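You operate a simulated robot arm through the tools that you are given. There is no shell and no other tool. Be economical: measure what you need, move in short steps, check, and stop when the job is done.

You are at the controls of a simulated two-armed robot. One attempt, no reset.

TASK
Pick up the tall green cone with one hand, pass it to the other hand and put it on the second bay from the left of the kitting bench. Set down upright: tall green cone.

Only the result counts: the job must be done as asked and must still hold three seconds after the hand-in. Knocking over, shifting, dropping, spilling or breaking anything else fails it.

THE ROBOT
Two 7-joint arms with two-finger parallel grippers on one trunk, on a base that drives. Base frame: it is fixed to the floor where the robot stands at the start and does not move with it; the origin is under the middle of the robot, x ahead of it, y to its left, z up. Units: mm, degrees, N and s.
The left shoulder is at the start at [50, 158, 1108], the right one opposite. With the tool pointing down near the work surface each hand reaches from about 240 to 660 mm from the robot's upright axis, wherever it stands, measured 20 degrees to its own side. Places, roughly: second bay of the kitting bench [500, 2300, 900]. Payload 3.91 kg a hand.
The TCP of each hand is the grasp point between the finger pads, 30 mm short of the fingertips. In the tool frame z runs along the fingers and y along their closing line. Largest opening 110 mm; finger width 20, thickness 10; the body of the gripper, 48 by 112 mm, starts 55 mm behind the TCP.
Orientation is that of the tool frame in the base frame, as a unit quaternion [w, x, y, z]. With the fingers straight down and closing along the base's y, the tool's x points along the base's -x, its y along +y and its z along -z.

THE INTERFACE
- The arms move only by the tool move_arm. It takes "left_steps", "right_steps" or both (then of equal length, played together; a hand with none holds still); each is a list of rows, each a list of 6 numbers: the shift along the tool's x, y, z in mm, then the turn, a rotation vector about the tool's x, y, z in rad. In form: [[x, y, z, ax, ay, az], ...]. A call has 1 to 8 rows; each row is the pose to reach, as a shift and turn from the pose commanded when the call began, along the tool's axes at that moment. "left_gripper" and "right_gripper" are, for a hand that has rows, the gripper command, from -1 (shut) to 1 (fully open), values between in proportion, set as the call begins (left out, the last holds). A row lasts 0.2 s, in which the tool goes at most 50 mm and 8.6 degrees; a call with a longer step from one row to the next is refused whole, and so is a gripper value outside its range. A pose out of reach is approached as far as the arm can. The call stops where the force on the tool passes 40 N (or 10 N more than at its start, if that is more) or the arm is blocked; 0.2 s more then pass. Each finger travels about 153 mm/s and halts on what it meets, pressing with about 29 N; the grip force reading is that of the motor and also rises with nothing between the fingers. The clock runs only during rows and for 0.2 s after the last one: add rows that repeat a pose to give the fingers time. It gives the time, the measured TCP pose, the force on the tool (base axes), the opening and the grip force at its end, in the units of the frame above (readings bear some noise), with the torque about the TCP (base axes, N m) and any sound that the robot's microphone picked up, and new pictures: "pictures" is both (left out), scene, wrist or none (wrist: the cameras of the hands that moved).
- Cameras (640 x 400 px; columns grow to the right, rows downward): "scene" is now at [115.5, -35.7, 1272]; the picture's right is [-0.42, -0.91, 0.00], its down [-0.38, 0.18, -0.91] and it looks along [0.82, -0.38, -0.42] (base axes); focal length 248 px, centre (320, 200). "left" rides on the left gripper at [72, -17, -103] in its tool frame; the picture's right is [0.23, 0.97, 0.00], its down [-0.76, 0.18, -0.62] and it looks along [-0.61, 0.14, 0.78] (tool axes); focal length 222 px, centre (320, 200). "right" rides on the right gripper at [73, 17, -103] in its tool frame; the picture's right is [-0.23, 0.97, 0.00], its down [-0.76, -0.18, -0.62] and it looks along [-0.61, -0.14, 0.78] (tool axes); focal length 222 px, centre (320, 200).
- slide_trunk(by): slides the trunk up (or, below 0, down) by that many mm; the arms and the scene camera ride with it, the base frame stays. It gives what a move gives, with no picture.
- drive_base(legs): drives the robot by 1 to 6 legs, each [ahead, turn to the left] in mm and degrees, along the robot's own axes; the way and the turn of a leg run together, so that a leg with both is an arc; at most 1500 mm and 180 degrees a leg. The arms and the cameras ride along, it lands a little off, and it stops where it bumps. It gives what a move gives, and a new picture of the scene camera.
- aim_head(pan, tilt): turns the head with the scene camera to pan (to the left, within 80 degrees either way) and tilt (down, from -29 to 69), counted from straight ahead of the robot. It gives what a move gives, and a new picture of the scene camera.
- locate(camera, pixels): for up to 12 pixels [column, row] of the newest picture of that camera ("zoom" is the newest enlarged one), the place [x, y, z] in the base frame of the surface seen there, good to about 3 mm, but the place of the scene camera against the robot may be out by one fixed shift of up to 18 mm in any direction. The clock stands still meanwhile.
- zoom(camera, box): a new picture of the part [left, top, right, bottom] of that camera's present view, enlarged. The clock stands still meanwhile.
- job_done(): hands the job in; it is judged then, once.

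Work in short steps. Measure before you move; look again where a grasp or a placing could have gone wrong, and mend it. You have 80 turns and 260 pictures in all, those below and enlarged ones among them. Open the grippers and draw the arms clear of the work before you hand the job in, unless the task says otherwise; then end with one line.

The tools are called after ">>>" by a JSON object that holds its "api" and its "payload". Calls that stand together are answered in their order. move_arm: Moves the arms, as the interface text tells. Its arguments: {"type":"object","properties":{"left_steps":{"type":"array","items":{"type":"array","items":{"type":"number"}}},"left_gripper":{"type":"number"},"right_steps":{"type":"array","items":{"type":"array","items":{"type":"number"}}},"right_gripper":{"type":"number"},"pictures":{"type":"string","enum":["both","scene","wrist","none"]}},"required":[]} The other tools are called the same way: slide_trunk (by) slides the trunk up or down; drive_base (legs) drives the base; aim_head (pan, tilt) turns the head that bears the scene camera; locate (camera, pixels) gives the place of the surface under pixels of a picture; zoom (camera, box) takes an enlarged picture of a part of a camera's view; job_done () hands the job in.

At the start:

```text
time_s: 0.0
left_tcp_pos: [403.9, -5.1, 1112.3]
left_tool_rot: [0.0, 0.0, 1.0, 0.0]
left_contact_force: [0.2, -0.2, 0.5]
left_torque: [-0.01, -0.01, -0.01]
left_gripper_width: 110.0
left_finger_force: 0.0
right_tcp_pos: [281.1, -288.9, 1131.4]
right_tool_rot: [0.0, 0.001, 1.0, 0.001]
right_contact_force: [-0.6, -0.5, 0.0]
right_torque: [0.01, 0.0, 0.03]
right_gripper_width: 109.8
right_finger_force: 0.0
trunk travel left (down, up): [-350.0, 132.0]
robot x, y, heading: [2.5, -2.0, 0.1]
head pan, tilt: [-24.9, 24.8]
```

scene: 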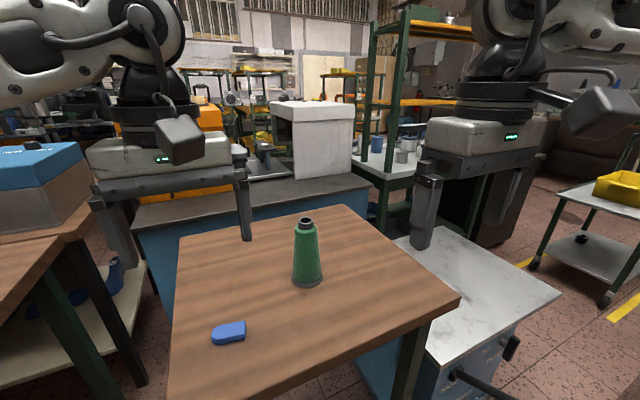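
right: 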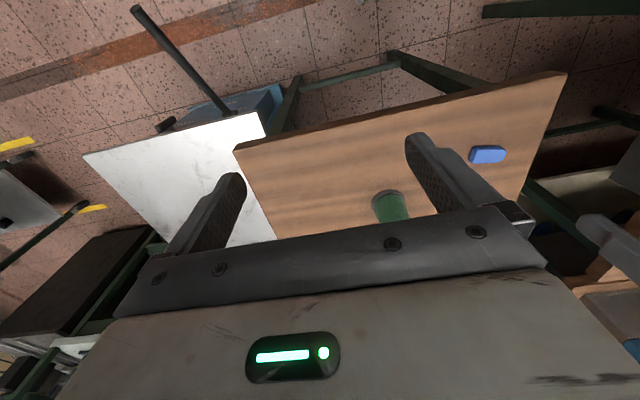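
left: 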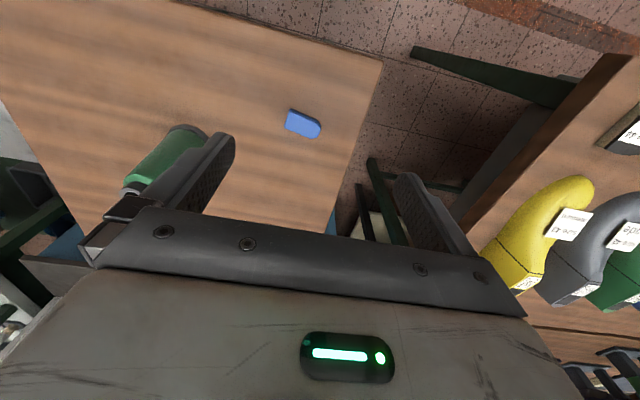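

The green cone stands at about (307,250) in the scene. I measure its top, sides, base and the table around it.

>>> {"api": "locate", "payload": {"camera": "scene", "pixels": [[304, 219], [305, 230], [306, 250], [307, 270], [308, 284], [296, 250], [317, 250], [340, 290], [270, 290], [228, 330], [318, 207], [180, 300]]}}

>>> {"api": "zoom", "payload": {"camera": "scene", "box": [240, 190, 380, 310]}}

>>> {"api": "locate", "payload": {"camera": "left", "pixels": [[185, 130], [160, 155], [135, 182], [250, 100], [302, 124]]}}

>>> {"api": "locate", "payload": {"camera": "right", "pixels": [[385, 195], [392, 207], [350, 190], [487, 155]]}}

```text
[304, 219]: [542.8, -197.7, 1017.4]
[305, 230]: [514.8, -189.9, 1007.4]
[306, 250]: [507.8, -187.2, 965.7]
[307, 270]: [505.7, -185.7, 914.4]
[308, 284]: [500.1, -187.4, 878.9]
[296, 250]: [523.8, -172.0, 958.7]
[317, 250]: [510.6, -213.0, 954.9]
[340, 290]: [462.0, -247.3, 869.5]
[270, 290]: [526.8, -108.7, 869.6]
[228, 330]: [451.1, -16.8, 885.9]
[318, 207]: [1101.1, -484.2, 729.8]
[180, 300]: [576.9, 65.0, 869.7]
```

```text
3.33 times, centred on (310, 250) of scene
```

zoom: 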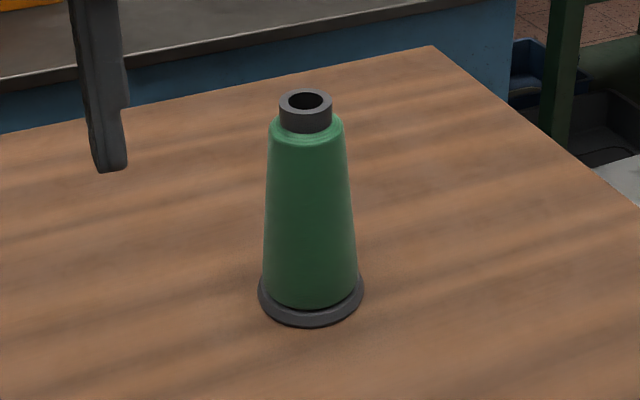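

```text
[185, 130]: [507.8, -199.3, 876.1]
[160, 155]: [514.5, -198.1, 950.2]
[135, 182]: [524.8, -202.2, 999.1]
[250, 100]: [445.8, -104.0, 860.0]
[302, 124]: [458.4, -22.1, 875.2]
```

```text
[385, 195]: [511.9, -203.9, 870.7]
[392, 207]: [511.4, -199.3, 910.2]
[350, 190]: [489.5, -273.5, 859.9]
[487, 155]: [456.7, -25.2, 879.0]
```

The wrist cameras put the table at z≈860 and the cone axis at about (538,-206); the scene camera is off by about (-6,+6,+10). The plan is for the right hand to grip low from the right side, with its fingers nearly horizontal towards +y and its camera up. The left hand can then take the top from above. I start turning the right hand.

>>> {"api": "move_arm", "payload": {"right_steps": [[-20, -5, 5, -0.073, 0.073, 0.104], [-40, -10, 10, -0.146, 0.146, 0.208], [-60, -15, 15, -0.219, 0.219, 0.312], [-80, -20, 20, -0.292, 0.292, 0.416], [-100, -25, 30, -0.365, 0.365, 0.52], [-120, -30, 40, -0.438, 0.438, 0.624], [-140, -35, 50, -0.511, 0.511, 0.728]], "right_gripper": 1, "pictures": "both"}}

```text
time_s: 1.6
left_tcp_pos: [403.2, -5.3, 1112.4]
left_tool_rot: [0.0, 0.0, 1.0, 0.0]
left_contact_force: [0.4, -0.4, -0.4]
left_torque: [-0.04, 0.03, 0.0]
left_gripper_width: 110.2
left_finger_force: 0.0
right_tcp_pos: [421.2, -324.7, 1079.4]
right_tool_rot: [-0.245, 0.349, 0.871, 0.245]
right_contact_force: [0.4, 1.2, -0.7]
right_torque: [0.0, 0.0, 0.01]
right_gripper_width: 109.9
right_finger_force: 0.0
trunk travel left (down, up): [-350.0, 132.0]
robot x, y, heading: [3.4, -0.8, 0.1]
head pan, tilt: [-24.9, 24.8]
```

scene: 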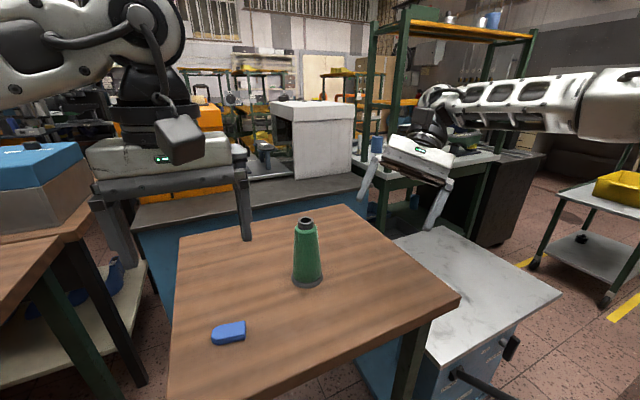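
right: 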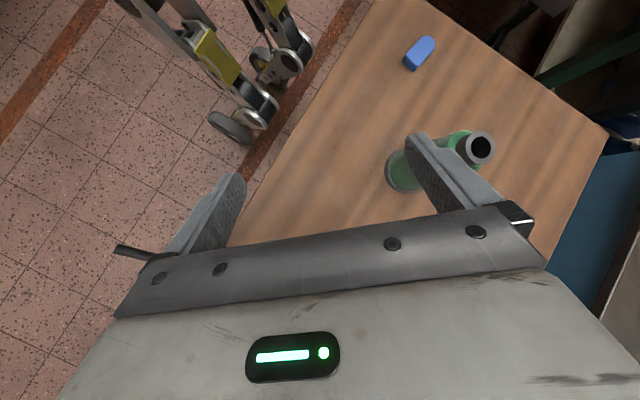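

The turn goes well and the arm is clear. I finish turning the right hand and move it to the cone's right side at height.

>>> {"api": "move_arm", "payload": {"right_steps": [[-15, 10, 1, -0.073, 0.073, 0.104], [-30, 21, 2, -0.146, 0.146, 0.208], [-44, 31, 3, -0.219, 0.219, 0.312], [-59, 42, 3, -0.292, 0.292, 0.416], [-73, 52, 4, -0.365, 0.365, 0.52], [-88, 63, 5, -0.438, 0.438, 0.624]], "pictures": "both"}}

```text
time_s: 3.0
left_tcp_pos: [404.2, -5.9, 1112.5]
left_tool_rot: [0.0, 0.0, 1.0, -0.001]
left_contact_force: [0.3, 0.9, 0.5]
left_torque: [0.01, -0.01, -0.01]
left_gripper_width: 110.0
left_finger_force: 0.1
right_tcp_pos: [521.6, -324.3, 1040.0]
right_tool_rot: [-0.406, 0.579, 0.579, 0.406]
right_contact_force: [0.2, 0.4, -0.6]
right_torque: [0.02, -0.01, 0.0]
right_gripper_width: 110.1
right_finger_force: 0.1
trunk travel left (down, up): [-350.0, 132.0]
robot x, y, heading: [-2.8, -1.2, 0.2]
head pan, tilt: [-24.9, 24.8]
```

scene: 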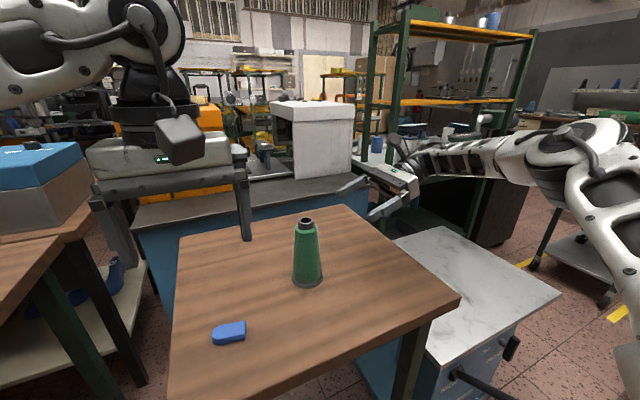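
right: 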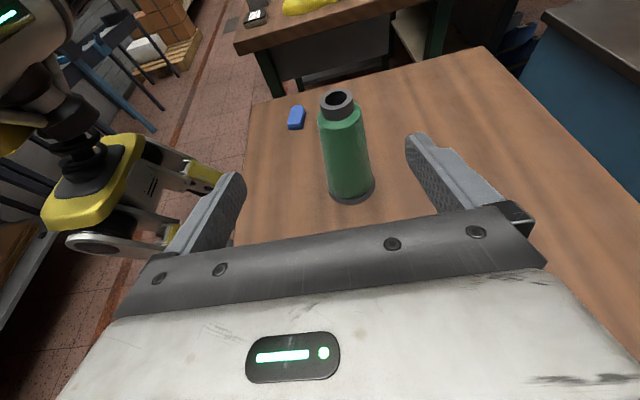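

The orientation is exact and the cone stands out in the right camera at about (345,150). I measure it there.

>>> {"api": "locate", "payload": {"camera": "right", "pixels": [[337, 110], [341, 117], [340, 130], [348, 165], [350, 180], [352, 199], [329, 165], [366, 165], [331, 190], [373, 185], [280, 170], [328, 101]]}}

>>> {"api": "zoom", "payload": {"camera": "right", "box": [290, 80, 410, 220]}}

```text
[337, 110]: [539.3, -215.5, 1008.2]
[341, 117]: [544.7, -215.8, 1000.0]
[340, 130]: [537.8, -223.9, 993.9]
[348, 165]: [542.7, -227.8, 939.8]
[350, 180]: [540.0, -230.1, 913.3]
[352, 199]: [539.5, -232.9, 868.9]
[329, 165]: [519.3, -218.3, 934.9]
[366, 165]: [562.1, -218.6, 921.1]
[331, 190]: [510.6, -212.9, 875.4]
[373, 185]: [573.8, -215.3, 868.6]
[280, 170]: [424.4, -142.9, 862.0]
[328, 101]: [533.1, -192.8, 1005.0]
```

```text
2.86 times, centred on (350, 150) of right
```

zoom: 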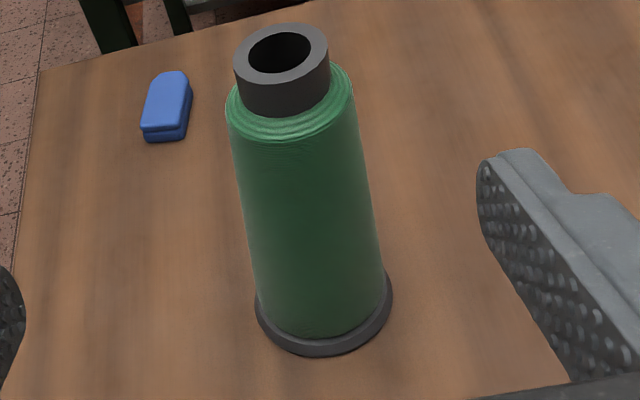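

The cone axis is at (541,-201) and its top at z≈1010, so it stands about 150 tall. I lower the right hand to z≈907, still short of the cone.

>>> {"api": "move_arm", "payload": {"right_steps": [[-30, 5, 15, 0, 0, 0], [-60, 10, 29, 0, 0, 0], [-90, 15, 44, 0, 0, 0], [-120, 19.4, 58.6, 0, 0, 0]], "pictures": "both"}}

```text
time_s: 4.0
left_tcp_pos: [402.7, -5.4, 1113.3]
left_tool_rot: [0.0, 0.0, 1.0, 0.001]
left_contact_force: [0.4, 0.6, -0.3]
left_torque: [0.01, -0.02, -0.01]
left_gripper_width: 110.3
left_finger_force: 0.0
right_tcp_pos: [497.4, -293.1, 948.1]
right_tool_rot: [-0.405, 0.579, 0.58, 0.407]
right_contact_force: [-0.6, 0.3, -0.7]
right_torque: [0.02, -0.02, 0.02]
right_gripper_width: 110.2
right_finger_force: 0.0
right hand out of reach, approached as far as the arm can: row 2, 3, 4
trunk travel left (down, up): [-350.0, 132.0]
robot x, y, heading: [3.2, 1.0, -0.0]
head pan, tilt: [-24.9, 24.8]
```

scene: 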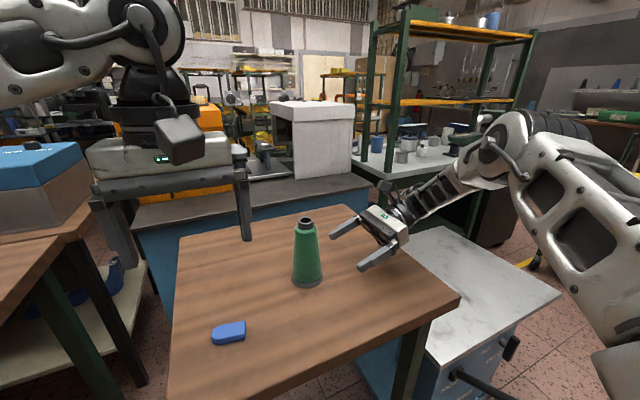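
right: 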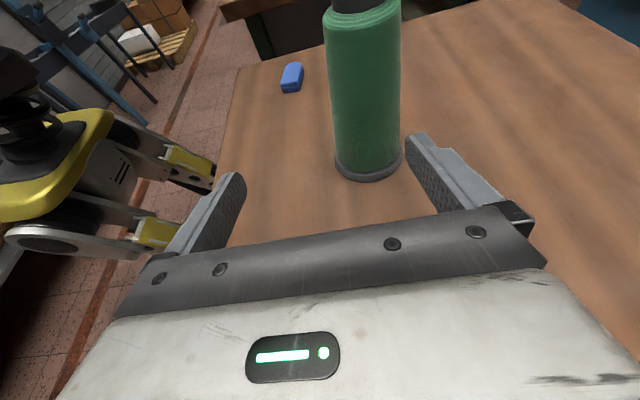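

The straight +y approach is out of reach. I raise the hand and yaw its pointing direction about 34° towards +x, which brings the wrist nearer.

>>> {"api": "move_arm", "payload": {"right_steps": [[14, -6, -7, 0, 0, 0], [27, -12, -14, -0.13, 0, 0.047], [40, -18, -21, -0.26, 0, 0.094], [54, -25, -28, -0.39, 0, 0.141], [54, -25, -28, -0.52, 0, 0.188], [54, -25, -28, -0.564, 0, 0.205]], "pictures": "both"}}

```text
time_s: 5.4
left_tcp_pos: [403.4, -5.5, 1112.5]
left_tool_rot: [0.0, 0.0, 1.0, 0.0]
left_contact_force: [-0.1, 1.0, -0.7]
left_torque: [0.0, -0.02, 0.0]
left_gripper_width: 110.1
left_finger_force: 0.1
right_tcp_pos: [472.6, -300.8, 1007.8]
right_tool_rot: [-0.266, 0.725, 0.381, 0.509]
right_contact_force: [-1.0, -0.1, 0.2]
right_torque: [0.0, 0.0, 0.02]
right_gripper_width: 109.7
right_finger_force: 0.0
trunk travel left (down, up): [-350.0, 132.0]
robot x, y, heading: [1.0, -0.7, -0.1]
head pan, tilt: [-24.9, 24.8]
```

scene: 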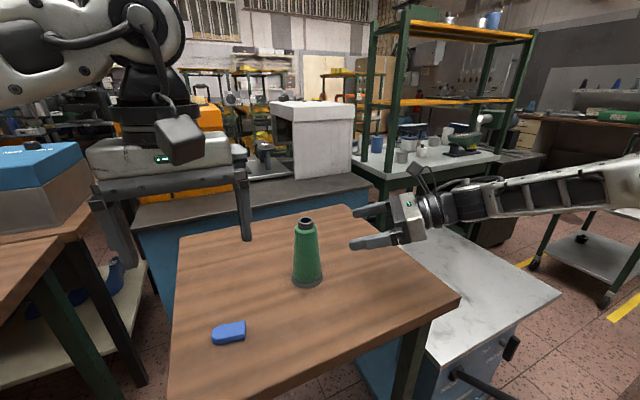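
right: 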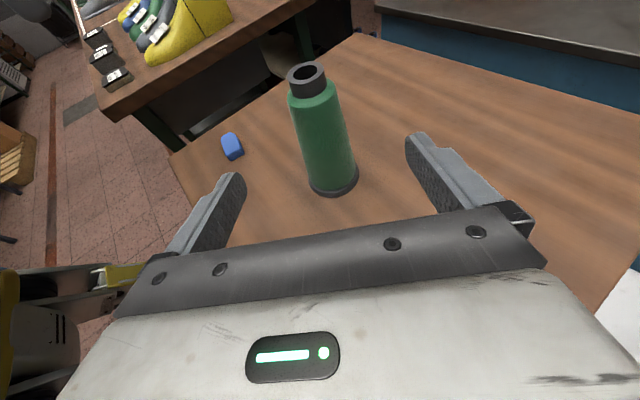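

The hand is clear of the cone, with its elbow out at the right. I lower the trunk 100 mm, which brings the hand straight down to z≈908.

>>> {"api": "slide_trunk", "payload": {"by": -100}}

>>> {"api": "move_arm", "payload": {"right_steps": [[0, 0, 0, 0, 0, 0]], "pictures": "both"}}

```text
time_s: 6.7
left_tcp_pos: [404.0, -5.2, 1012.3]
left_tool_rot: [0.0, 0.0, 1.0, 0.001]
left_contact_force: [0.0, 0.0, -0.4]
left_torque: [0.01, -0.01, 0.01]
left_gripper_width: 110.1
left_finger_force: 0.1
right_tcp_pos: [473.8, -302.3, 908.4]
right_tool_rot: [-0.267, 0.724, 0.382, 0.508]
right_contact_force: [-0.1, -0.9, 0.3]
right_torque: [0.03, 0.01, 0.02]
right_gripper_width: 110.1
right_finger_force: 0.1
trunk travel left (down, up): [-250.0, 232.0]
robot x, y, heading: [-1.1, 2.3, -0.2]
head pan, tilt: [-24.9, 24.8]
```

```text
time_s: 7.1
left_tcp_pos: [404.7, -6.2, 1014.0]
left_tool_rot: [0.0, 0.0, 1.0, 0.0]
left_contact_force: [-0.2, 0.1, -0.4]
left_torque: [0.02, 0.0, 0.03]
left_gripper_width: 109.7
left_finger_force: 0.0
right_tcp_pos: [473.4, -301.8, 908.9]
right_tool_rot: [-0.268, 0.724, 0.381, 0.509]
right_contact_force: [0.3, 0.4, 0.7]
right_torque: [0.02, -0.02, 0.02]
right_gripper_width: 109.8
right_finger_force: 0.0
trunk travel left (down, up): [-250.0, 232.0]
robot x, y, heading: [-3.1, 0.9, -0.1]
head pan, tilt: [-24.9, 24.8]
```

scene: 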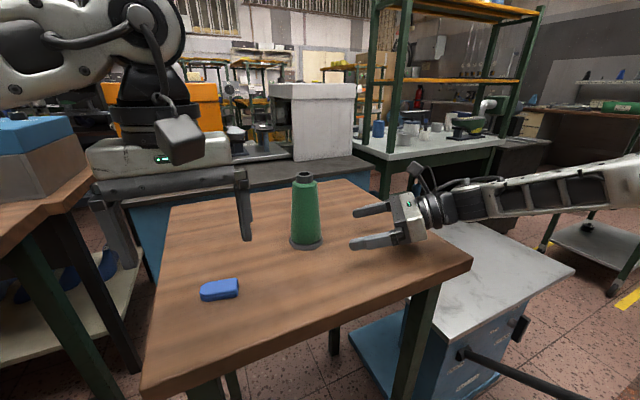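
right: 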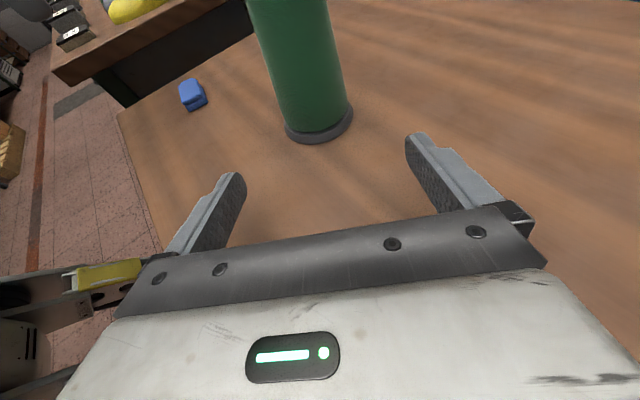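

>>> {"api": "locate", "payload": {"camera": "right", "pixels": [[284, 80], [337, 70], [311, 75], [286, 130], [352, 112], [322, 140], [305, 100], [320, 170]]}}

```text
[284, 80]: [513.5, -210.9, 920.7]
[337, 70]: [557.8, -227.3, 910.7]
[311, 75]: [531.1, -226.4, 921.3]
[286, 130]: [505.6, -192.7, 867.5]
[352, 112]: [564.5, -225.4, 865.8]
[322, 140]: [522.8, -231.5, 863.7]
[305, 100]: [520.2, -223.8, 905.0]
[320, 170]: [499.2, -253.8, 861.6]
```

From this view the cone axis is at about (539,-201), and the fingers will straddle it. I move 120 mm horizontally along the pointing direction.

>>> {"api": "move_arm", "payload": {"right_steps": [[10, -1, 28, 0, 0, 0], [20.5, -2.8, 56.5, 0, 0, 0], [31, -2.8, 85, 0, 0, 0], [41, -2.8, 113, 0, 0, 0]], "pictures": "both"}}

```text
time_s: 8.1
left_tcp_pos: [403.4, -5.1, 1012.6]
left_tool_rot: [-0.001, 0.0, 1.0, 0.0]
left_contact_force: [0.0, -0.8, -0.3]
left_torque: [0.03, 0.02, 0.03]
left_gripper_width: 109.8
left_finger_force: 0.1
right_tcp_pos: [540.9, -200.8, 907.4]
right_tool_rot: [-0.268, 0.724, 0.381, 0.509]
right_contact_force: [0.1, 0.1, -0.3]
right_torque: [0.03, -0.01, 0.01]
right_gripper_width: 110.2
right_finger_force: 0.0
trunk travel left (down, up): [-250.0, 232.0]
robot x, y, heading: [-2.0, -0.4, -0.0]
head pan, tilt: [-24.9, 24.8]
```

scene: 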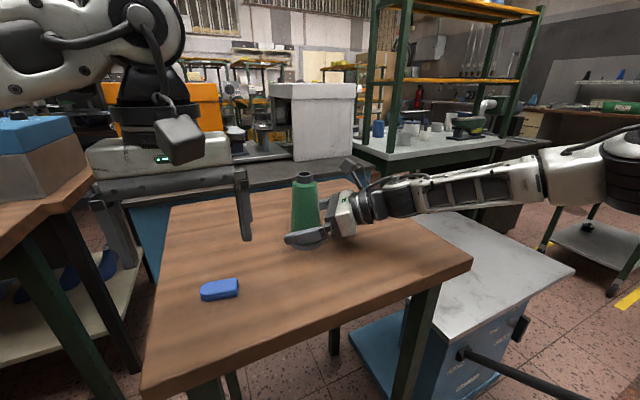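
right: 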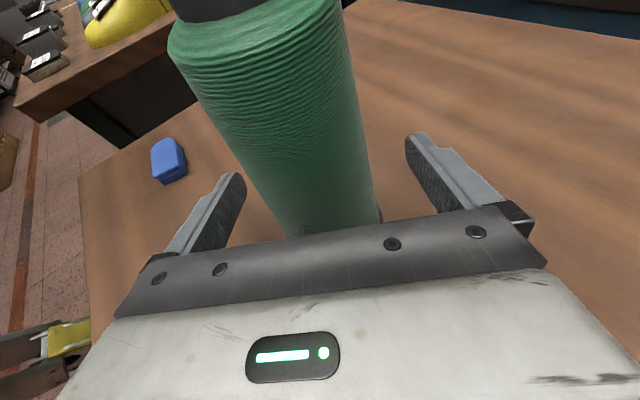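

The fingers straddle the cone's lower body. I close the right gripper.

>>> {"api": "move_arm", "payload": {"right_steps": [[0, 0, 0, 0, 0, 0], [0, 0, 0, 0, 0, 0], [0, 0, 0, 0, 0, 0], [0, 0, 0, 0, 0, 0]], "right_gripper": -1, "pictures": "both"}}

```text
time_s: 9.1
left_tcp_pos: [405.5, -6.2, 1013.4]
left_tool_rot: [0.0, 0.0, 1.0, 0.0]
left_contact_force: [-0.6, -0.8, 0.0]
left_torque: [-0.02, -0.03, 0.01]
left_gripper_width: 110.1
left_finger_force: 0.0
right_tcp_pos: [539.5, -200.9, 907.7]
right_tool_rot: [-0.269, 0.723, 0.383, 0.508]
right_contact_force: [2.0, 1.4, 0.0]
right_torque: [0.16, 0.02, -0.09]
right_gripper_width: 61.2
right_finger_force: 29.2
trunk travel left (down, up): [-250.0, 232.0]
robot x, y, heading: [-1.0, -0.6, 0.1]
head pan, tilt: [-24.9, 24.8]
```

scene: 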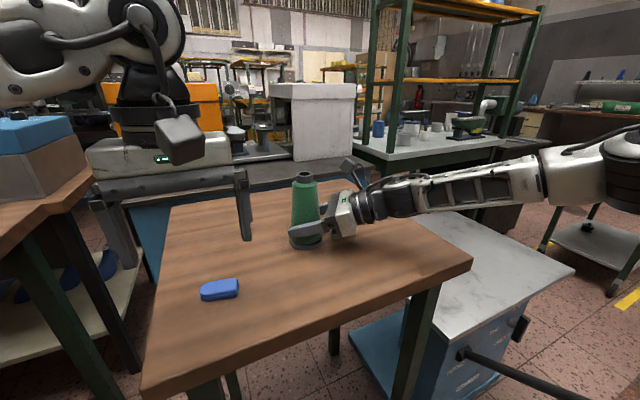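
right: 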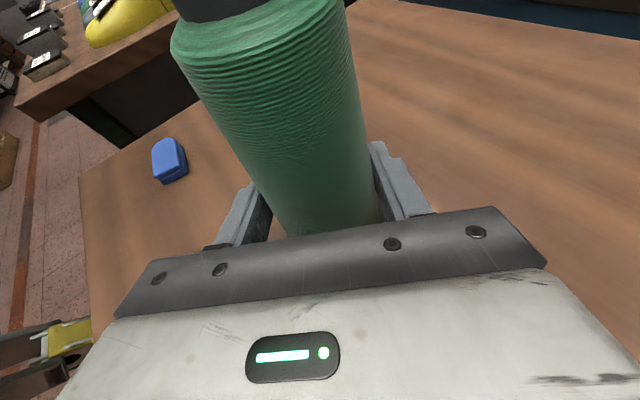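

The grip is firm, with an opening of 61 mm and 29 N. I lift with the trunk by 100 mm.

>>> {"api": "slide_trunk", "payload": {"by": 100}}

>>> {"api": "move_arm", "payload": {"right_steps": [[0, 0, 0, 0, 0, 0]], "pictures": "both"}}

```text
time_s: 10.5
left_tcp_pos: [403.8, -7.2, 1111.8]
left_tool_rot: [-0.001, 0.0, 1.0, 0.0]
left_contact_force: [0.8, -0.1, -0.4]
left_torque: [0.0, -0.02, -0.01]
left_gripper_width: 110.0
left_finger_force: 0.1
right_tcp_pos: [540.5, -200.4, 1007.4]
right_tool_rot: [-0.268, 0.724, 0.382, 0.508]
right_contact_force: [-0.2, 1.4, -2.4]
right_torque: [-0.01, -0.01, 0.01]
right_gripper_width: 61.3
right_finger_force: 29.1
trunk travel left (down, up): [-350.0, 132.0]
robot x, y, heading: [-0.6, 0.8, -0.2]
head pan, tilt: [-24.9, 24.8]
```

```text
time_s: 10.9
left_tcp_pos: [403.5, -5.8, 1111.9]
left_tool_rot: [0.001, 0.0, 1.0, 0.0]
left_contact_force: [0.0, 0.2, 0.5]
left_torque: [-0.02, 0.0, 0.01]
left_gripper_width: 110.3
left_finger_force: 0.0
right_tcp_pos: [538.7, -200.5, 1008.1]
right_tool_rot: [-0.268, 0.724, 0.382, 0.508]
right_contact_force: [0.4, -0.6, -2.1]
right_torque: [0.0, -0.03, -0.02]
right_gripper_width: 61.2
right_finger_force: 28.9
trunk travel left (down, up): [-350.0, 132.0]
robot x, y, heading: [-0.4, 1.0, -0.3]
head pan, tilt: [-24.9, 24.8]
```

scene: 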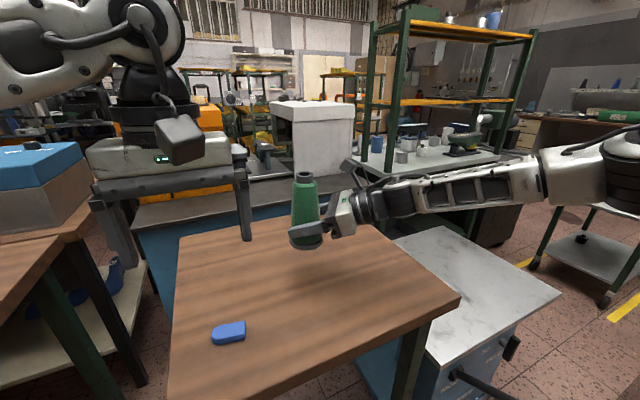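
right: 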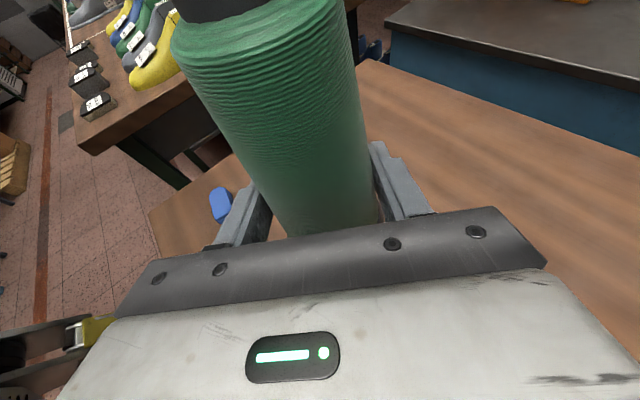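

The cone is lifted straight. I raise the left hand to z≈1210 over the handover spot (460,-60) and turn it about 56°, so its closing line matches the right hand's.

>>> {"api": "move_arm", "payload": {"left_steps": [[0, 0, -30, 0, 0, -0.14], [-10, -9, -55, 0, 0, -0.28], [-20, -18, -80, 0, 0, -0.42], [-30, -27, -98, 0, 0, -0.56], [-40, -36, -98, 0, 0, -0.7], [-48, -45, -98, 0, 0, -0.84], [-56, -54, -98, 0, 0, -0.98]], "left_gripper": 1, "pictures": "both"}}

```text
time_s: 12.5
left_tcp_pos: [460.1, -59.5, 1210.7]
left_tool_rot: [0.0, -0.472, 0.882, -0.001]
left_contact_force: [0.1, -0.8, -0.2]
left_torque: [0.02, 0.01, -0.01]
left_gripper_width: 109.8
left_finger_force: 0.1
right_tcp_pos: [538.8, -200.4, 1009.2]
right_tool_rot: [-0.267, 0.724, 0.382, 0.508]
right_contact_force: [-0.2, -0.6, -2.0]
right_torque: [0.01, -0.01, 0.0]
right_gripper_width: 61.4
right_finger_force: 29.0
trunk travel left (down, up): [-350.0, 132.0]
robot x, y, heading: [-1.4, 1.0, -0.1]
head pan, tilt: [-24.9, 24.8]
```

scene: 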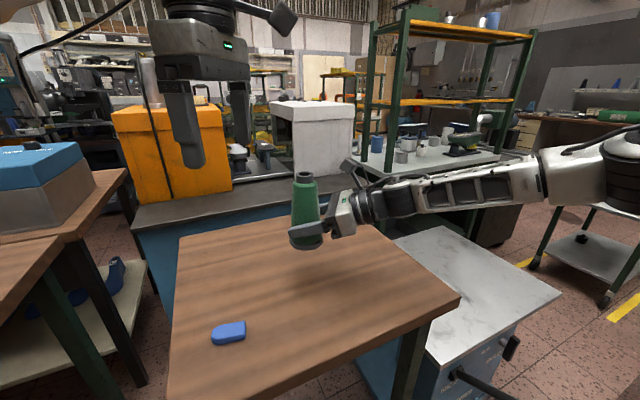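
left: 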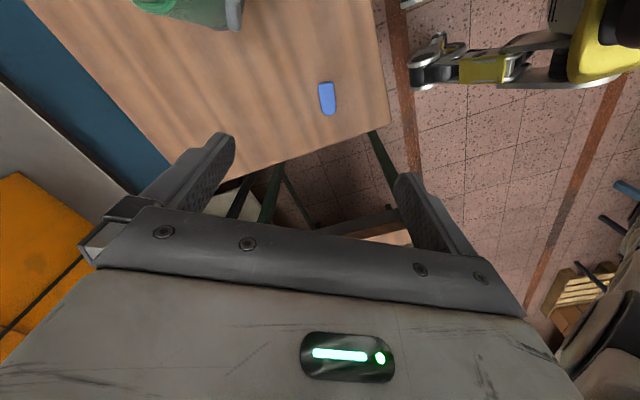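

The left hand is oriented as intended. I bring the cone under it with the right hand.

>>> {"api": "move_arm", "payload": {"right_steps": [[4, -24, 11, 0, 0, 0], [8, -48, 22, 0, 0, 0], [12, -72, 33, 0, 0, 0], [16, -96, 44, 0, 0, 0], [20, -120, 55, 0, 0, 0], [24.3, -144.3, 66.5, 0, 0, 0]], "pictures": "both"}}

```text
time_s: 13.9
left_tcp_pos: [460.4, -58.3, 1210.0]
left_tool_rot: [0.001, -0.471, 0.882, 0.001]
left_contact_force: [0.1, 0.0, -0.3]
left_torque: [0.02, -0.04, 0.01]
left_gripper_width: 110.0
left_finger_force: 0.0
right_tcp_pos: [459.5, -60.4, 1008.3]
right_tool_rot: [-0.268, 0.724, 0.382, 0.508]
right_contact_force: [0.3, 0.2, -1.7]
right_torque: [-0.02, -0.02, -0.02]
right_gripper_width: 61.5
right_finger_force: 28.7
trunk travel left (down, up): [-350.0, 132.0]
robot x, y, heading: [1.0, -0.3, -0.0]
head pan, tilt: [-24.9, 24.8]
```

scene: 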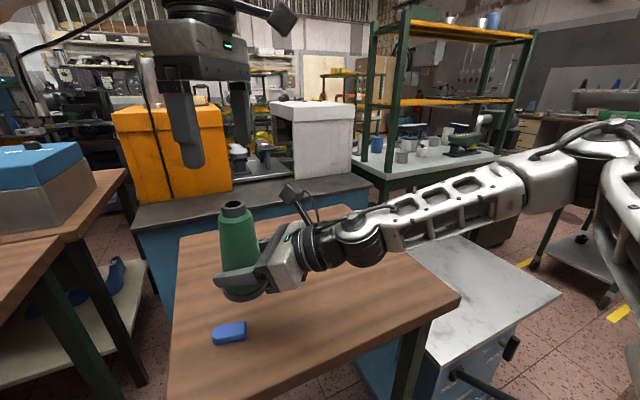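
right: 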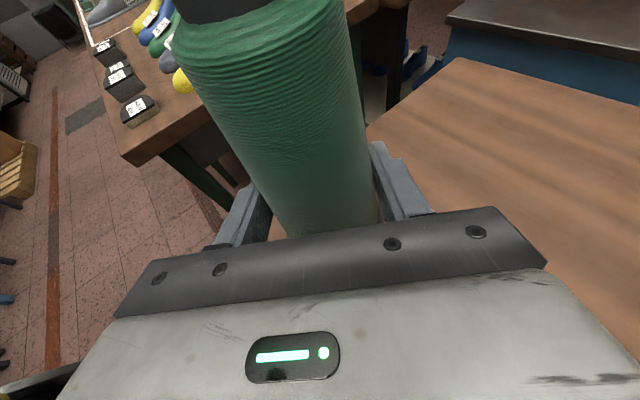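

The cone is beneath the left hand. I check where its top is with the left camera.

>>> {"api": "move_arm", "payload": {"left_steps": [[0, 0, 0, 0, 0, 0]], "pictures": "wrist"}}

>>> {"api": "locate", "payload": {"camera": "scene", "pixels": [[233, 203], [223, 206], [244, 206], [235, 212], [236, 230], [289, 193], [272, 265]]}}

```text
time_s: 14.3
left_tcp_pos: [460.7, -59.8, 1211.6]
left_tool_rot: [0.001, -0.47, 0.882, 0.0]
left_contact_force: [0.7, 0.2, -0.8]
left_torque: [0.03, -0.01, 0.03]
left_gripper_width: 109.8
left_finger_force: 0.0
right_tcp_pos: [459.9, -62.5, 1008.4]
right_tool_rot: [-0.268, 0.724, 0.382, 0.508]
right_contact_force: [0.7, 0.2, -2.5]
right_torque: [-0.01, -0.02, -0.01]
right_gripper_width: 61.4
right_finger_force: 28.9
trunk travel left (down, up): [-350.0, 132.0]
robot x, y, heading: [-1.7, 1.5, -0.1]
head pan, tilt: [-24.9, 24.8]
```

left: 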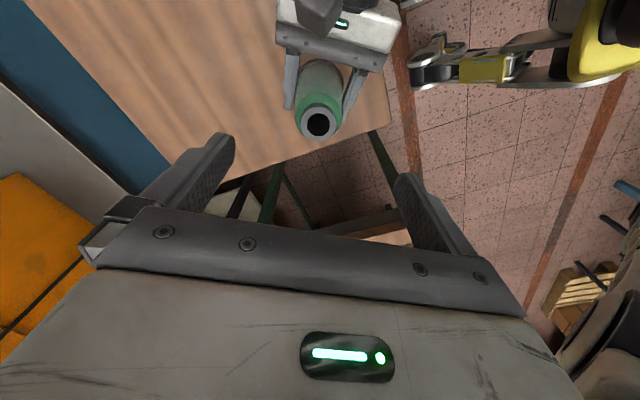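

```text
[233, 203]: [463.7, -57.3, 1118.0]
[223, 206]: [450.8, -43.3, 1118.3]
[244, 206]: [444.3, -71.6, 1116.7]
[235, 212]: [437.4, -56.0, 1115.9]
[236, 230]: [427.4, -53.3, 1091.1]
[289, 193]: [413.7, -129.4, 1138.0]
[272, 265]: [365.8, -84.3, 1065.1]
```

>>> {"api": "zoom", "payload": {"camera": "left", "box": [270, 40, 370, 150]}}

>>> {"api": "locate", "payload": {"camera": "left", "pixels": [[304, 124], [333, 124], [318, 110], [318, 138], [301, 100], [340, 100], [320, 68], [340, 22], [315, 12]]}}

```text
3.64 times, centred on (320, 95) of left
```

zoom: 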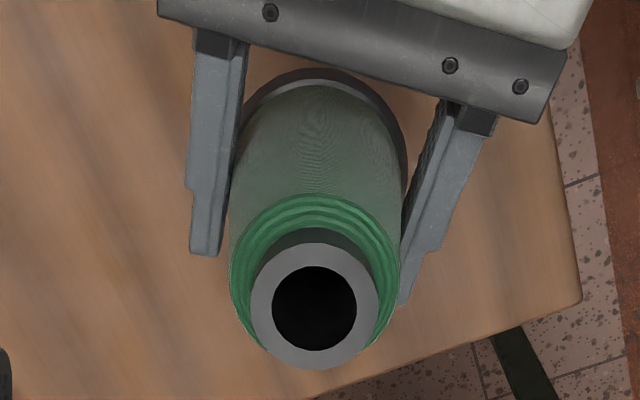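

```text
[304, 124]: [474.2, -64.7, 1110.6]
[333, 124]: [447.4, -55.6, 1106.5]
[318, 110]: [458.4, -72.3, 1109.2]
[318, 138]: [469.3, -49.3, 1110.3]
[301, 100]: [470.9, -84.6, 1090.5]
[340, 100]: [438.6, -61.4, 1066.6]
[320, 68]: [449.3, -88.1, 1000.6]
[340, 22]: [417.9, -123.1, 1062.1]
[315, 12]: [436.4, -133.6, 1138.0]
```

The rim centre is at (462,-60,1110), directly below the left TCP, and the right camera is clear. I lower the left hand to z≈1095.

>>> {"api": "move_arm", "payload": {"left_steps": [[0, 0, 30, 0, 0, 0], [0, 0, 60, 0, 0, 0], [0, 0, 80, 0, 0, 0], [0, 0, 100, 0, 0, 0], [0, 0, 115, 0, 0, 0]], "pictures": "both"}}

```text
time_s: 15.5
left_tcp_pos: [460.3, -59.4, 1094.1]
left_tool_rot: [0.001, -0.471, 0.882, -0.001]
left_contact_force: [0.0, -0.4, 0.2]
left_torque: [0.02, -0.01, 0.01]
left_gripper_width: 110.1
left_finger_force: 0.1
right_tcp_pos: [460.8, -62.2, 1008.5]
right_tool_rot: [-0.268, 0.724, 0.382, 0.508]
right_contact_force: [0.6, 0.4, -2.2]
right_torque: [-0.01, 0.01, 0.03]
right_gripper_width: 61.6
right_finger_force: 28.6
trunk travel left (down, up): [-350.0, 132.0]
robot x, y, heading: [-1.3, -1.1, -0.1]
head pan, tilt: [-24.9, 24.8]
```

scene: 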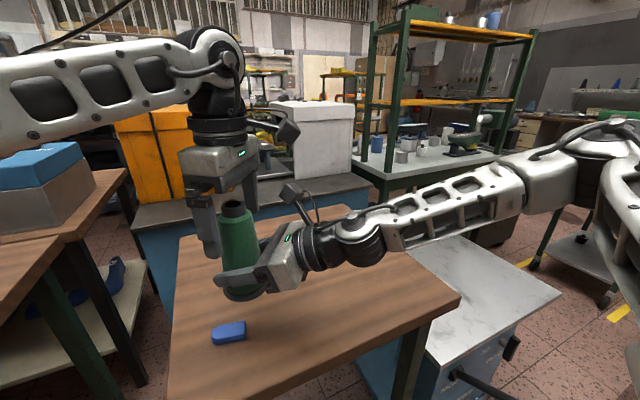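
left: 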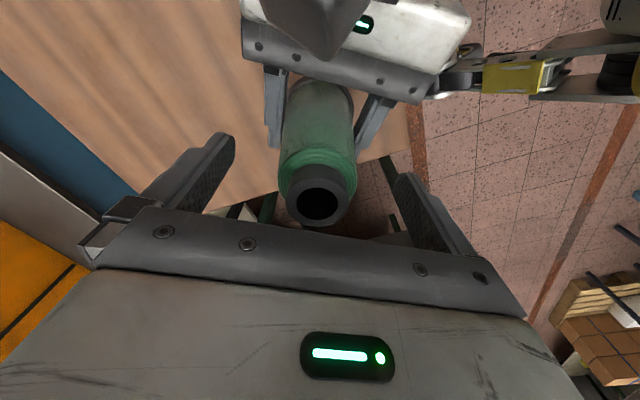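

The collar sits centred between the left fingers at about (317,203). I close the left gripper.

>>> {"api": "move_arm", "payload": {"left_steps": [[0, 0, 0, 0, 0, 0], [0, 0, 0, 0, 0, 0], [0, 0, 0, 0, 0, 0], [0, 0, 0, 0, 0, 0]], "left_gripper": -1, "pictures": "both"}}

```text
time_s: 16.5
left_tcp_pos: [459.5, -58.9, 1094.8]
left_tool_rot: [0.0, -0.471, 0.882, -0.001]
left_contact_force: [9.0, -4.2, 0.3]
left_torque: [-0.32, -0.54, -0.02]
left_gripper_width: 47.7
left_finger_force: 29.1
right_tcp_pos: [460.3, -60.6, 1008.4]
right_tool_rot: [-0.269, 0.723, 0.384, 0.507]
right_contact_force: [-8.2, 3.9, 0.2]
right_torque: [-0.03, -0.2, 0.08]
right_gripper_width: 61.0
right_finger_force: 29.3
trunk travel left (down, up): [-350.0, 132.0]
robot x, y, heading: [1.1, -0.8, -0.1]
head pan, tilt: [-24.9, 24.8]
```

scene: 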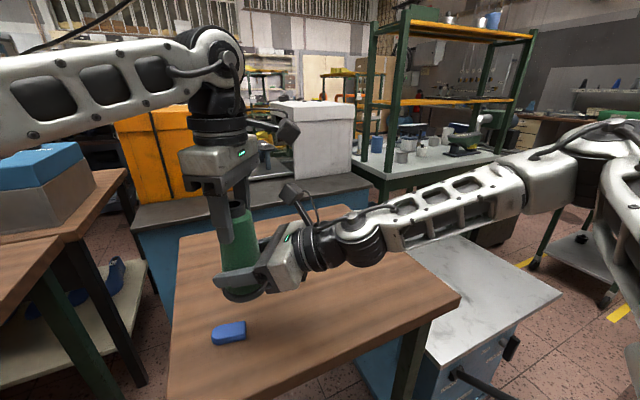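
left: 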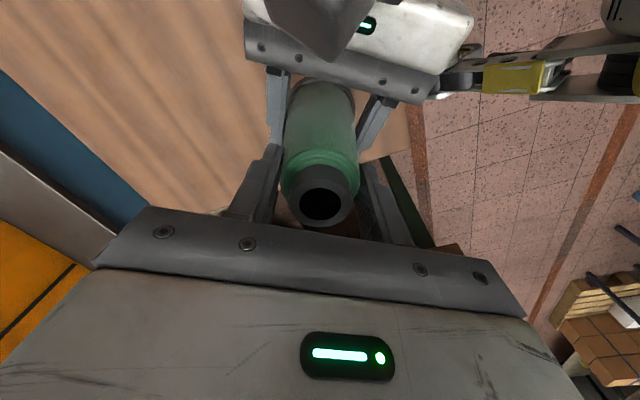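

Both hands hold the cone, with the left opening at 47.7 mm. I open the right gripper in place.

>>> {"api": "move_arm", "payload": {"right_steps": [[0, 0, 0, 0, 0, 0], [0, 0, 0, 0, 0, 0], [0, 0, 0, 0, 0, 0]], "right_gripper": 1, "pictures": "both"}}

```text
time_s: 17.3
left_tcp_pos: [459.2, -59.7, 1094.4]
left_tool_rot: [0.0, -0.471, 0.882, 0.0]
left_contact_force: [-0.3, -0.6, 0.7]
left_torque: [0.05, -0.04, -0.04]
left_gripper_width: 47.9
left_finger_force: 29.1
right_tcp_pos: [461.3, -62.0, 1007.6]
right_tool_rot: [-0.268, 0.724, 0.382, 0.508]
right_contact_force: [-0.6, -0.2, -0.1]
right_torque: [-0.01, 0.0, -0.01]
right_gripper_width: 110.1
right_finger_force: 0.1
trunk travel left (down, up): [-350.0, 132.0]
robot x, y, heading: [1.2, -0.7, -0.1]
head pan, tilt: [-24.9, 24.8]
```

scene: 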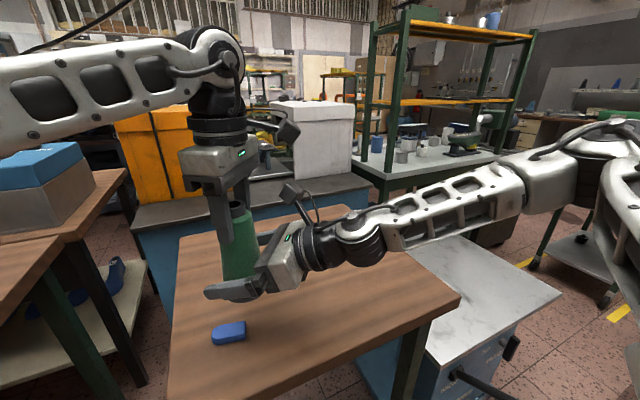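
right: 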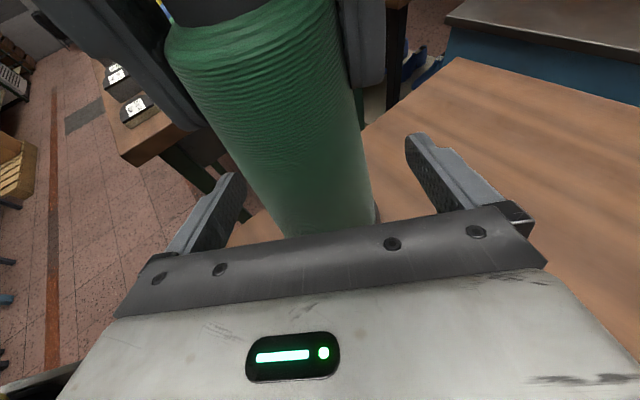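

The left hand alone holds the cone. I draw the right hand straight back along its pointing direction.

>>> {"api": "move_arm", "payload": {"right_steps": [[-10, 0, -28, 0, 0, 0], [-20.5, 0, -56.5, 0, 0, 0], [-31, 0, -85, 0, 0, 0], [-41, 0, -113, 0, 0, 0], [-51, 0, -141, 0, 0, 0], [-58, 0, -160, 0, 0, 0]], "pictures": "scene"}}

```text
time_s: 18.7
left_tcp_pos: [459.9, -59.1, 1095.4]
left_tool_rot: [-0.001, -0.471, 0.882, 0.0]
left_contact_force: [0.6, -1.0, 0.1]
left_torque: [0.03, 0.01, 0.01]
left_gripper_width: 47.8
left_finger_force: 29.4
right_tcp_pos: [362.2, -202.1, 1000.8]
right_tool_rot: [-0.272, 0.729, 0.379, 0.5]
right_contact_force: [3.2, -0.2, 8.2]
right_torque: [-0.51, 0.34, 0.16]
right_gripper_width: 110.0
right_finger_force: 0.1
trunk travel left (down, up): [-350.0, 132.0]
robot x, y, heading: [-1.9, -0.8, 0.2]
head pan, tilt: [-24.9, 24.8]
```

scene: 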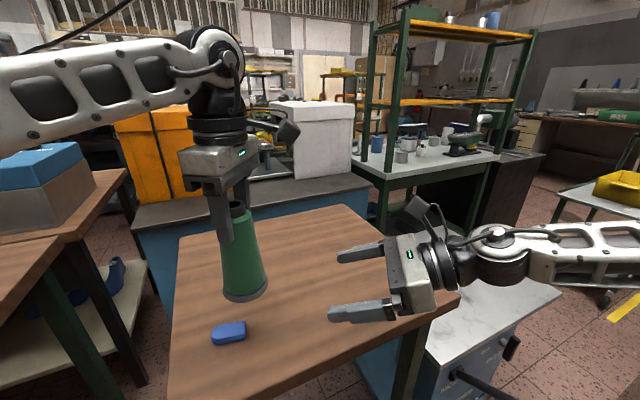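

The cone hangs freely and upright from the left hand. The right arm reads about 8 N, so I ease it up and outwards.

>>> {"api": "move_arm", "payload": {"right_steps": [[15, 12, -16, 0, 0, 0], [31, 25, -32, 0, 0, 0], [46, 38, -48, 0, 0, 0], [62, 50, -63, 0, 0, 0]], "pictures": "scene"}}

```text
time_s: 19.7
left_tcp_pos: [459.8, -59.9, 1095.6]
left_tool_rot: [0.0, -0.47, 0.882, -0.001]
left_contact_force: [0.3, 0.2, -0.5]
left_torque: [-0.01, 0.0, 0.01]
left_gripper_width: 47.7
left_finger_force: 29.0
right_tcp_pos: [382.7, -262.2, 1088.6]
right_tool_rot: [-0.268, 0.724, 0.382, 0.508]
right_contact_force: [1.3, -0.6, 0.8]
right_torque: [0.0, 0.0, -0.03]
right_gripper_width: 109.8
right_finger_force: 0.0
trunk travel left (down, up): [-350.0, 132.0]
robot x, y, heading: [0.3, 3.0, -0.2]
head pan, tilt: [-24.9, 24.8]
```

scene: 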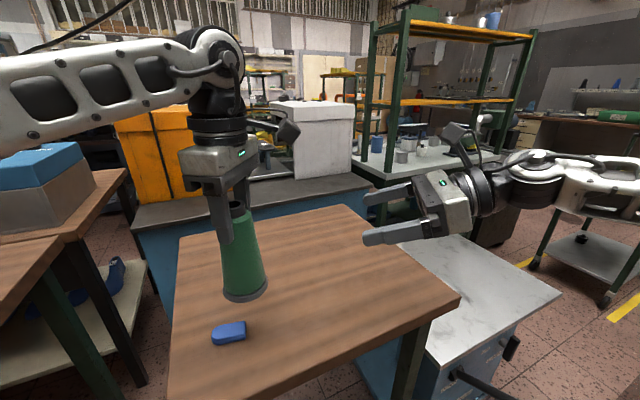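

The right arm is free. I look left to find the kitting bench and the route.

>>> {"api": "aim_head", "payload": {"pan": 70, "tilt": 20}}

>>> {"api": "aim_head", "payload": {"pan": 20, "tilt": 40}}

```text
time_s: 21.4
left_tcp_pos: [459.3, -58.3, 1095.8]
left_tool_rot: [0.001, -0.471, 0.882, 0.0]
left_contact_force: [1.4, -0.3, -0.4]
left_torque: [0.01, -0.01, 0.02]
left_gripper_width: 47.9
left_finger_force: 28.7
right_tcp_pos: [384.0, -260.8, 1087.0]
right_tool_rot: [-0.267, 0.725, 0.382, 0.508]
right_contact_force: [0.9, -0.5, 0.6]
right_torque: [0.03, 0.01, 0.04]
right_gripper_width: 109.8
right_finger_force: 0.1
trunk travel left (down, up): [-350.0, 132.0]
robot x, y, heading: [1.9, 2.0, -0.1]
head pan, tilt: [70.0, 20.0]
```

scene: 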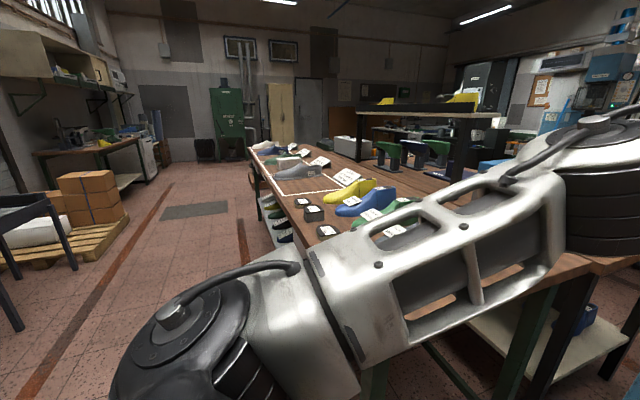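

```text
time_s: 22.5
left_tcp_pos: [459.5, -59.3, 1094.7]
left_tool_rot: [0.0, -0.471, 0.882, 0.0]
left_contact_force: [0.6, -1.0, -0.2]
left_torque: [-0.01, 0.01, 0.01]
left_gripper_width: 47.7
left_finger_force: 29.3
right_tcp_pos: [384.2, -261.9, 1085.8]
right_tool_rot: [-0.268, 0.724, 0.382, 0.508]
right_contact_force: [0.6, -0.1, 0.2]
right_torque: [-0.04, -0.02, -0.01]
right_gripper_width: 110.1
right_finger_force: 0.1
trunk travel left (down, up): [-350.0, 132.0]
robot x, y, heading: [0.6, -0.4, 0.0]
head pan, tilt: [20.0, 40.0]
```

scene: 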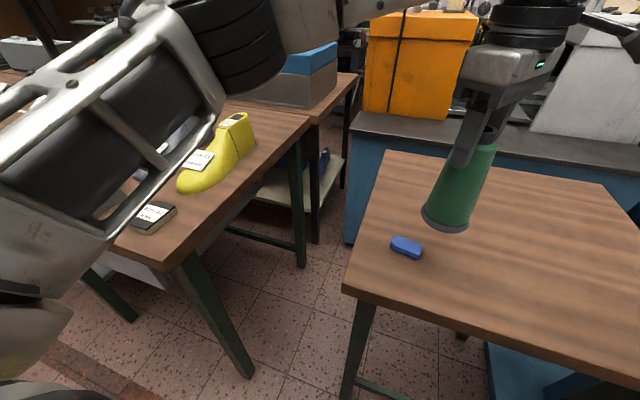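

The kitting bench runs along +y on the left. I measure its near edge and height, then bring the right hand back to its compact, downward pose.

>>> {"api": "locate", "payload": {"camera": "scene", "pixels": [[300, 118], [180, 262], [240, 185], [215, 160], [155, 210], [360, 285], [460, 225], [430, 215], [340, 75], [600, 340]]}}

>>> {"api": "move_arm", "payload": {"right_steps": [[0, 0, 0, 0.073, -0.073, -0.104], [0, 0, 0, 0.146, -0.146, -0.208], [0, 0, 0, 0.219, -0.219, -0.312], [0, 0, 0, 0.292, -0.292, -0.416], [0, 0, 0, 0.365, -0.365, -0.52], [0, 0, 0, 0.438, -0.438, -0.624]], "pictures": "none"}}

```text
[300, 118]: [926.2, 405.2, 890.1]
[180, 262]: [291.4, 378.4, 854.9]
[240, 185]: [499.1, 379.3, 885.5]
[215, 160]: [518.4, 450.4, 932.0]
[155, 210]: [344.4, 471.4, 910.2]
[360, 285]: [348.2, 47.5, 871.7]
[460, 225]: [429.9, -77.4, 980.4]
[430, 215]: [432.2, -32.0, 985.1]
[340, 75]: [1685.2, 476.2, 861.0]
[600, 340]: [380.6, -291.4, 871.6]
```

```text
time_s: 23.9
left_tcp_pos: [460.3, -57.3, 1094.8]
left_tool_rot: [0.001, -0.471, 0.882, 0.0]
left_contact_force: [-0.9, 0.3, -0.3]
left_torque: [-0.05, 0.0, 0.01]
left_gripper_width: 47.4
left_finger_force: 29.3
right_tcp_pos: [383.7, -261.3, 1087.1]
right_tool_rot: [-0.16, 0.591, 0.729, 0.305]
right_contact_force: [0.4, 0.9, -0.3]
right_torque: [0.02, 0.03, 0.01]
right_gripper_width: 109.6
right_finger_force: 0.1
trunk travel left (down, up): [-350.0, 132.0]
robot x, y, heading: [-1.4, 0.3, -0.1]
head pan, tilt: [20.0, 40.0]
```

>>> {"api": "move_arm", "payload": {"right_steps": [[0, 0, 0, 0.061, -0.032, -0.118], [0, 0, 0, 0.122, -0.064, -0.237], [0, 0, 0, 0.183, -0.096, -0.355], [0, 0, 0, 0.244, -0.128, -0.474], [0, 0, 0, 0.305, -0.16, -0.592], [0, 0, 0, 0.367, -0.193, -0.711], [0, 0, 0, 0.428, -0.225, -0.829], [0, 0, 0, 0.489, -0.257, -0.948]], "pictures": "none"}}

>>> {"api": "move_arm", "payload": {"right_steps": [[0, 0, 0, 0.061, -0.032, -0.118], [0, 0, 0, 0.122, -0.064, -0.237], [0, 0, 0, 0.183, -0.096, -0.355]], "pictures": "scene"}}

```text
time_s: 25.7
left_tcp_pos: [460.6, -58.8, 1095.2]
left_tool_rot: [0.001, -0.471, 0.882, 0.0]
left_contact_force: [0.0, -0.2, 0.8]
left_torque: [-0.03, -0.01, 0.01]
left_gripper_width: 47.4
left_finger_force: 28.7
right_tcp_pos: [384.2, -260.4, 1087.3]
right_tool_rot: [-0.048, 0.174, 0.979, 0.092]
right_contact_force: [0.1, -0.2, -0.7]
right_torque: [0.01, -0.03, 0.0]
right_gripper_width: 109.9
right_finger_force: 0.1
trunk travel left (down, up): [-350.0, 132.0]
robot x, y, heading: [-2.6, -2.7, 0.1]
head pan, tilt: [20.0, 40.0]
```

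```text
time_s: 26.5
left_tcp_pos: [458.9, -60.0, 1095.3]
left_tool_rot: [0.0, -0.472, 0.882, 0.0]
left_contact_force: [0.1, 0.5, 0.2]
left_torque: [-0.02, 0.01, 0.01]
left_gripper_width: 47.7
left_finger_force: 28.9
right_tcp_pos: [385.0, -262.0, 1087.4]
right_tool_rot: [0.001, -0.002, 1.0, 0.001]
right_contact_force: [0.1, -0.2, 0.4]
right_torque: [0.03, -0.01, -0.01]
right_gripper_width: 110.2
right_finger_force: 0.0
trunk travel left (down, up): [-350.0, 132.0]
robot x, y, heading: [0.5, 2.4, -0.1]
head pan, tilt: [20.0, 40.0]
```

scene: 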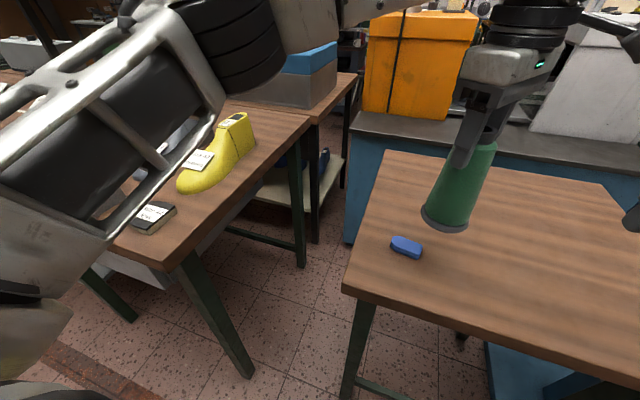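

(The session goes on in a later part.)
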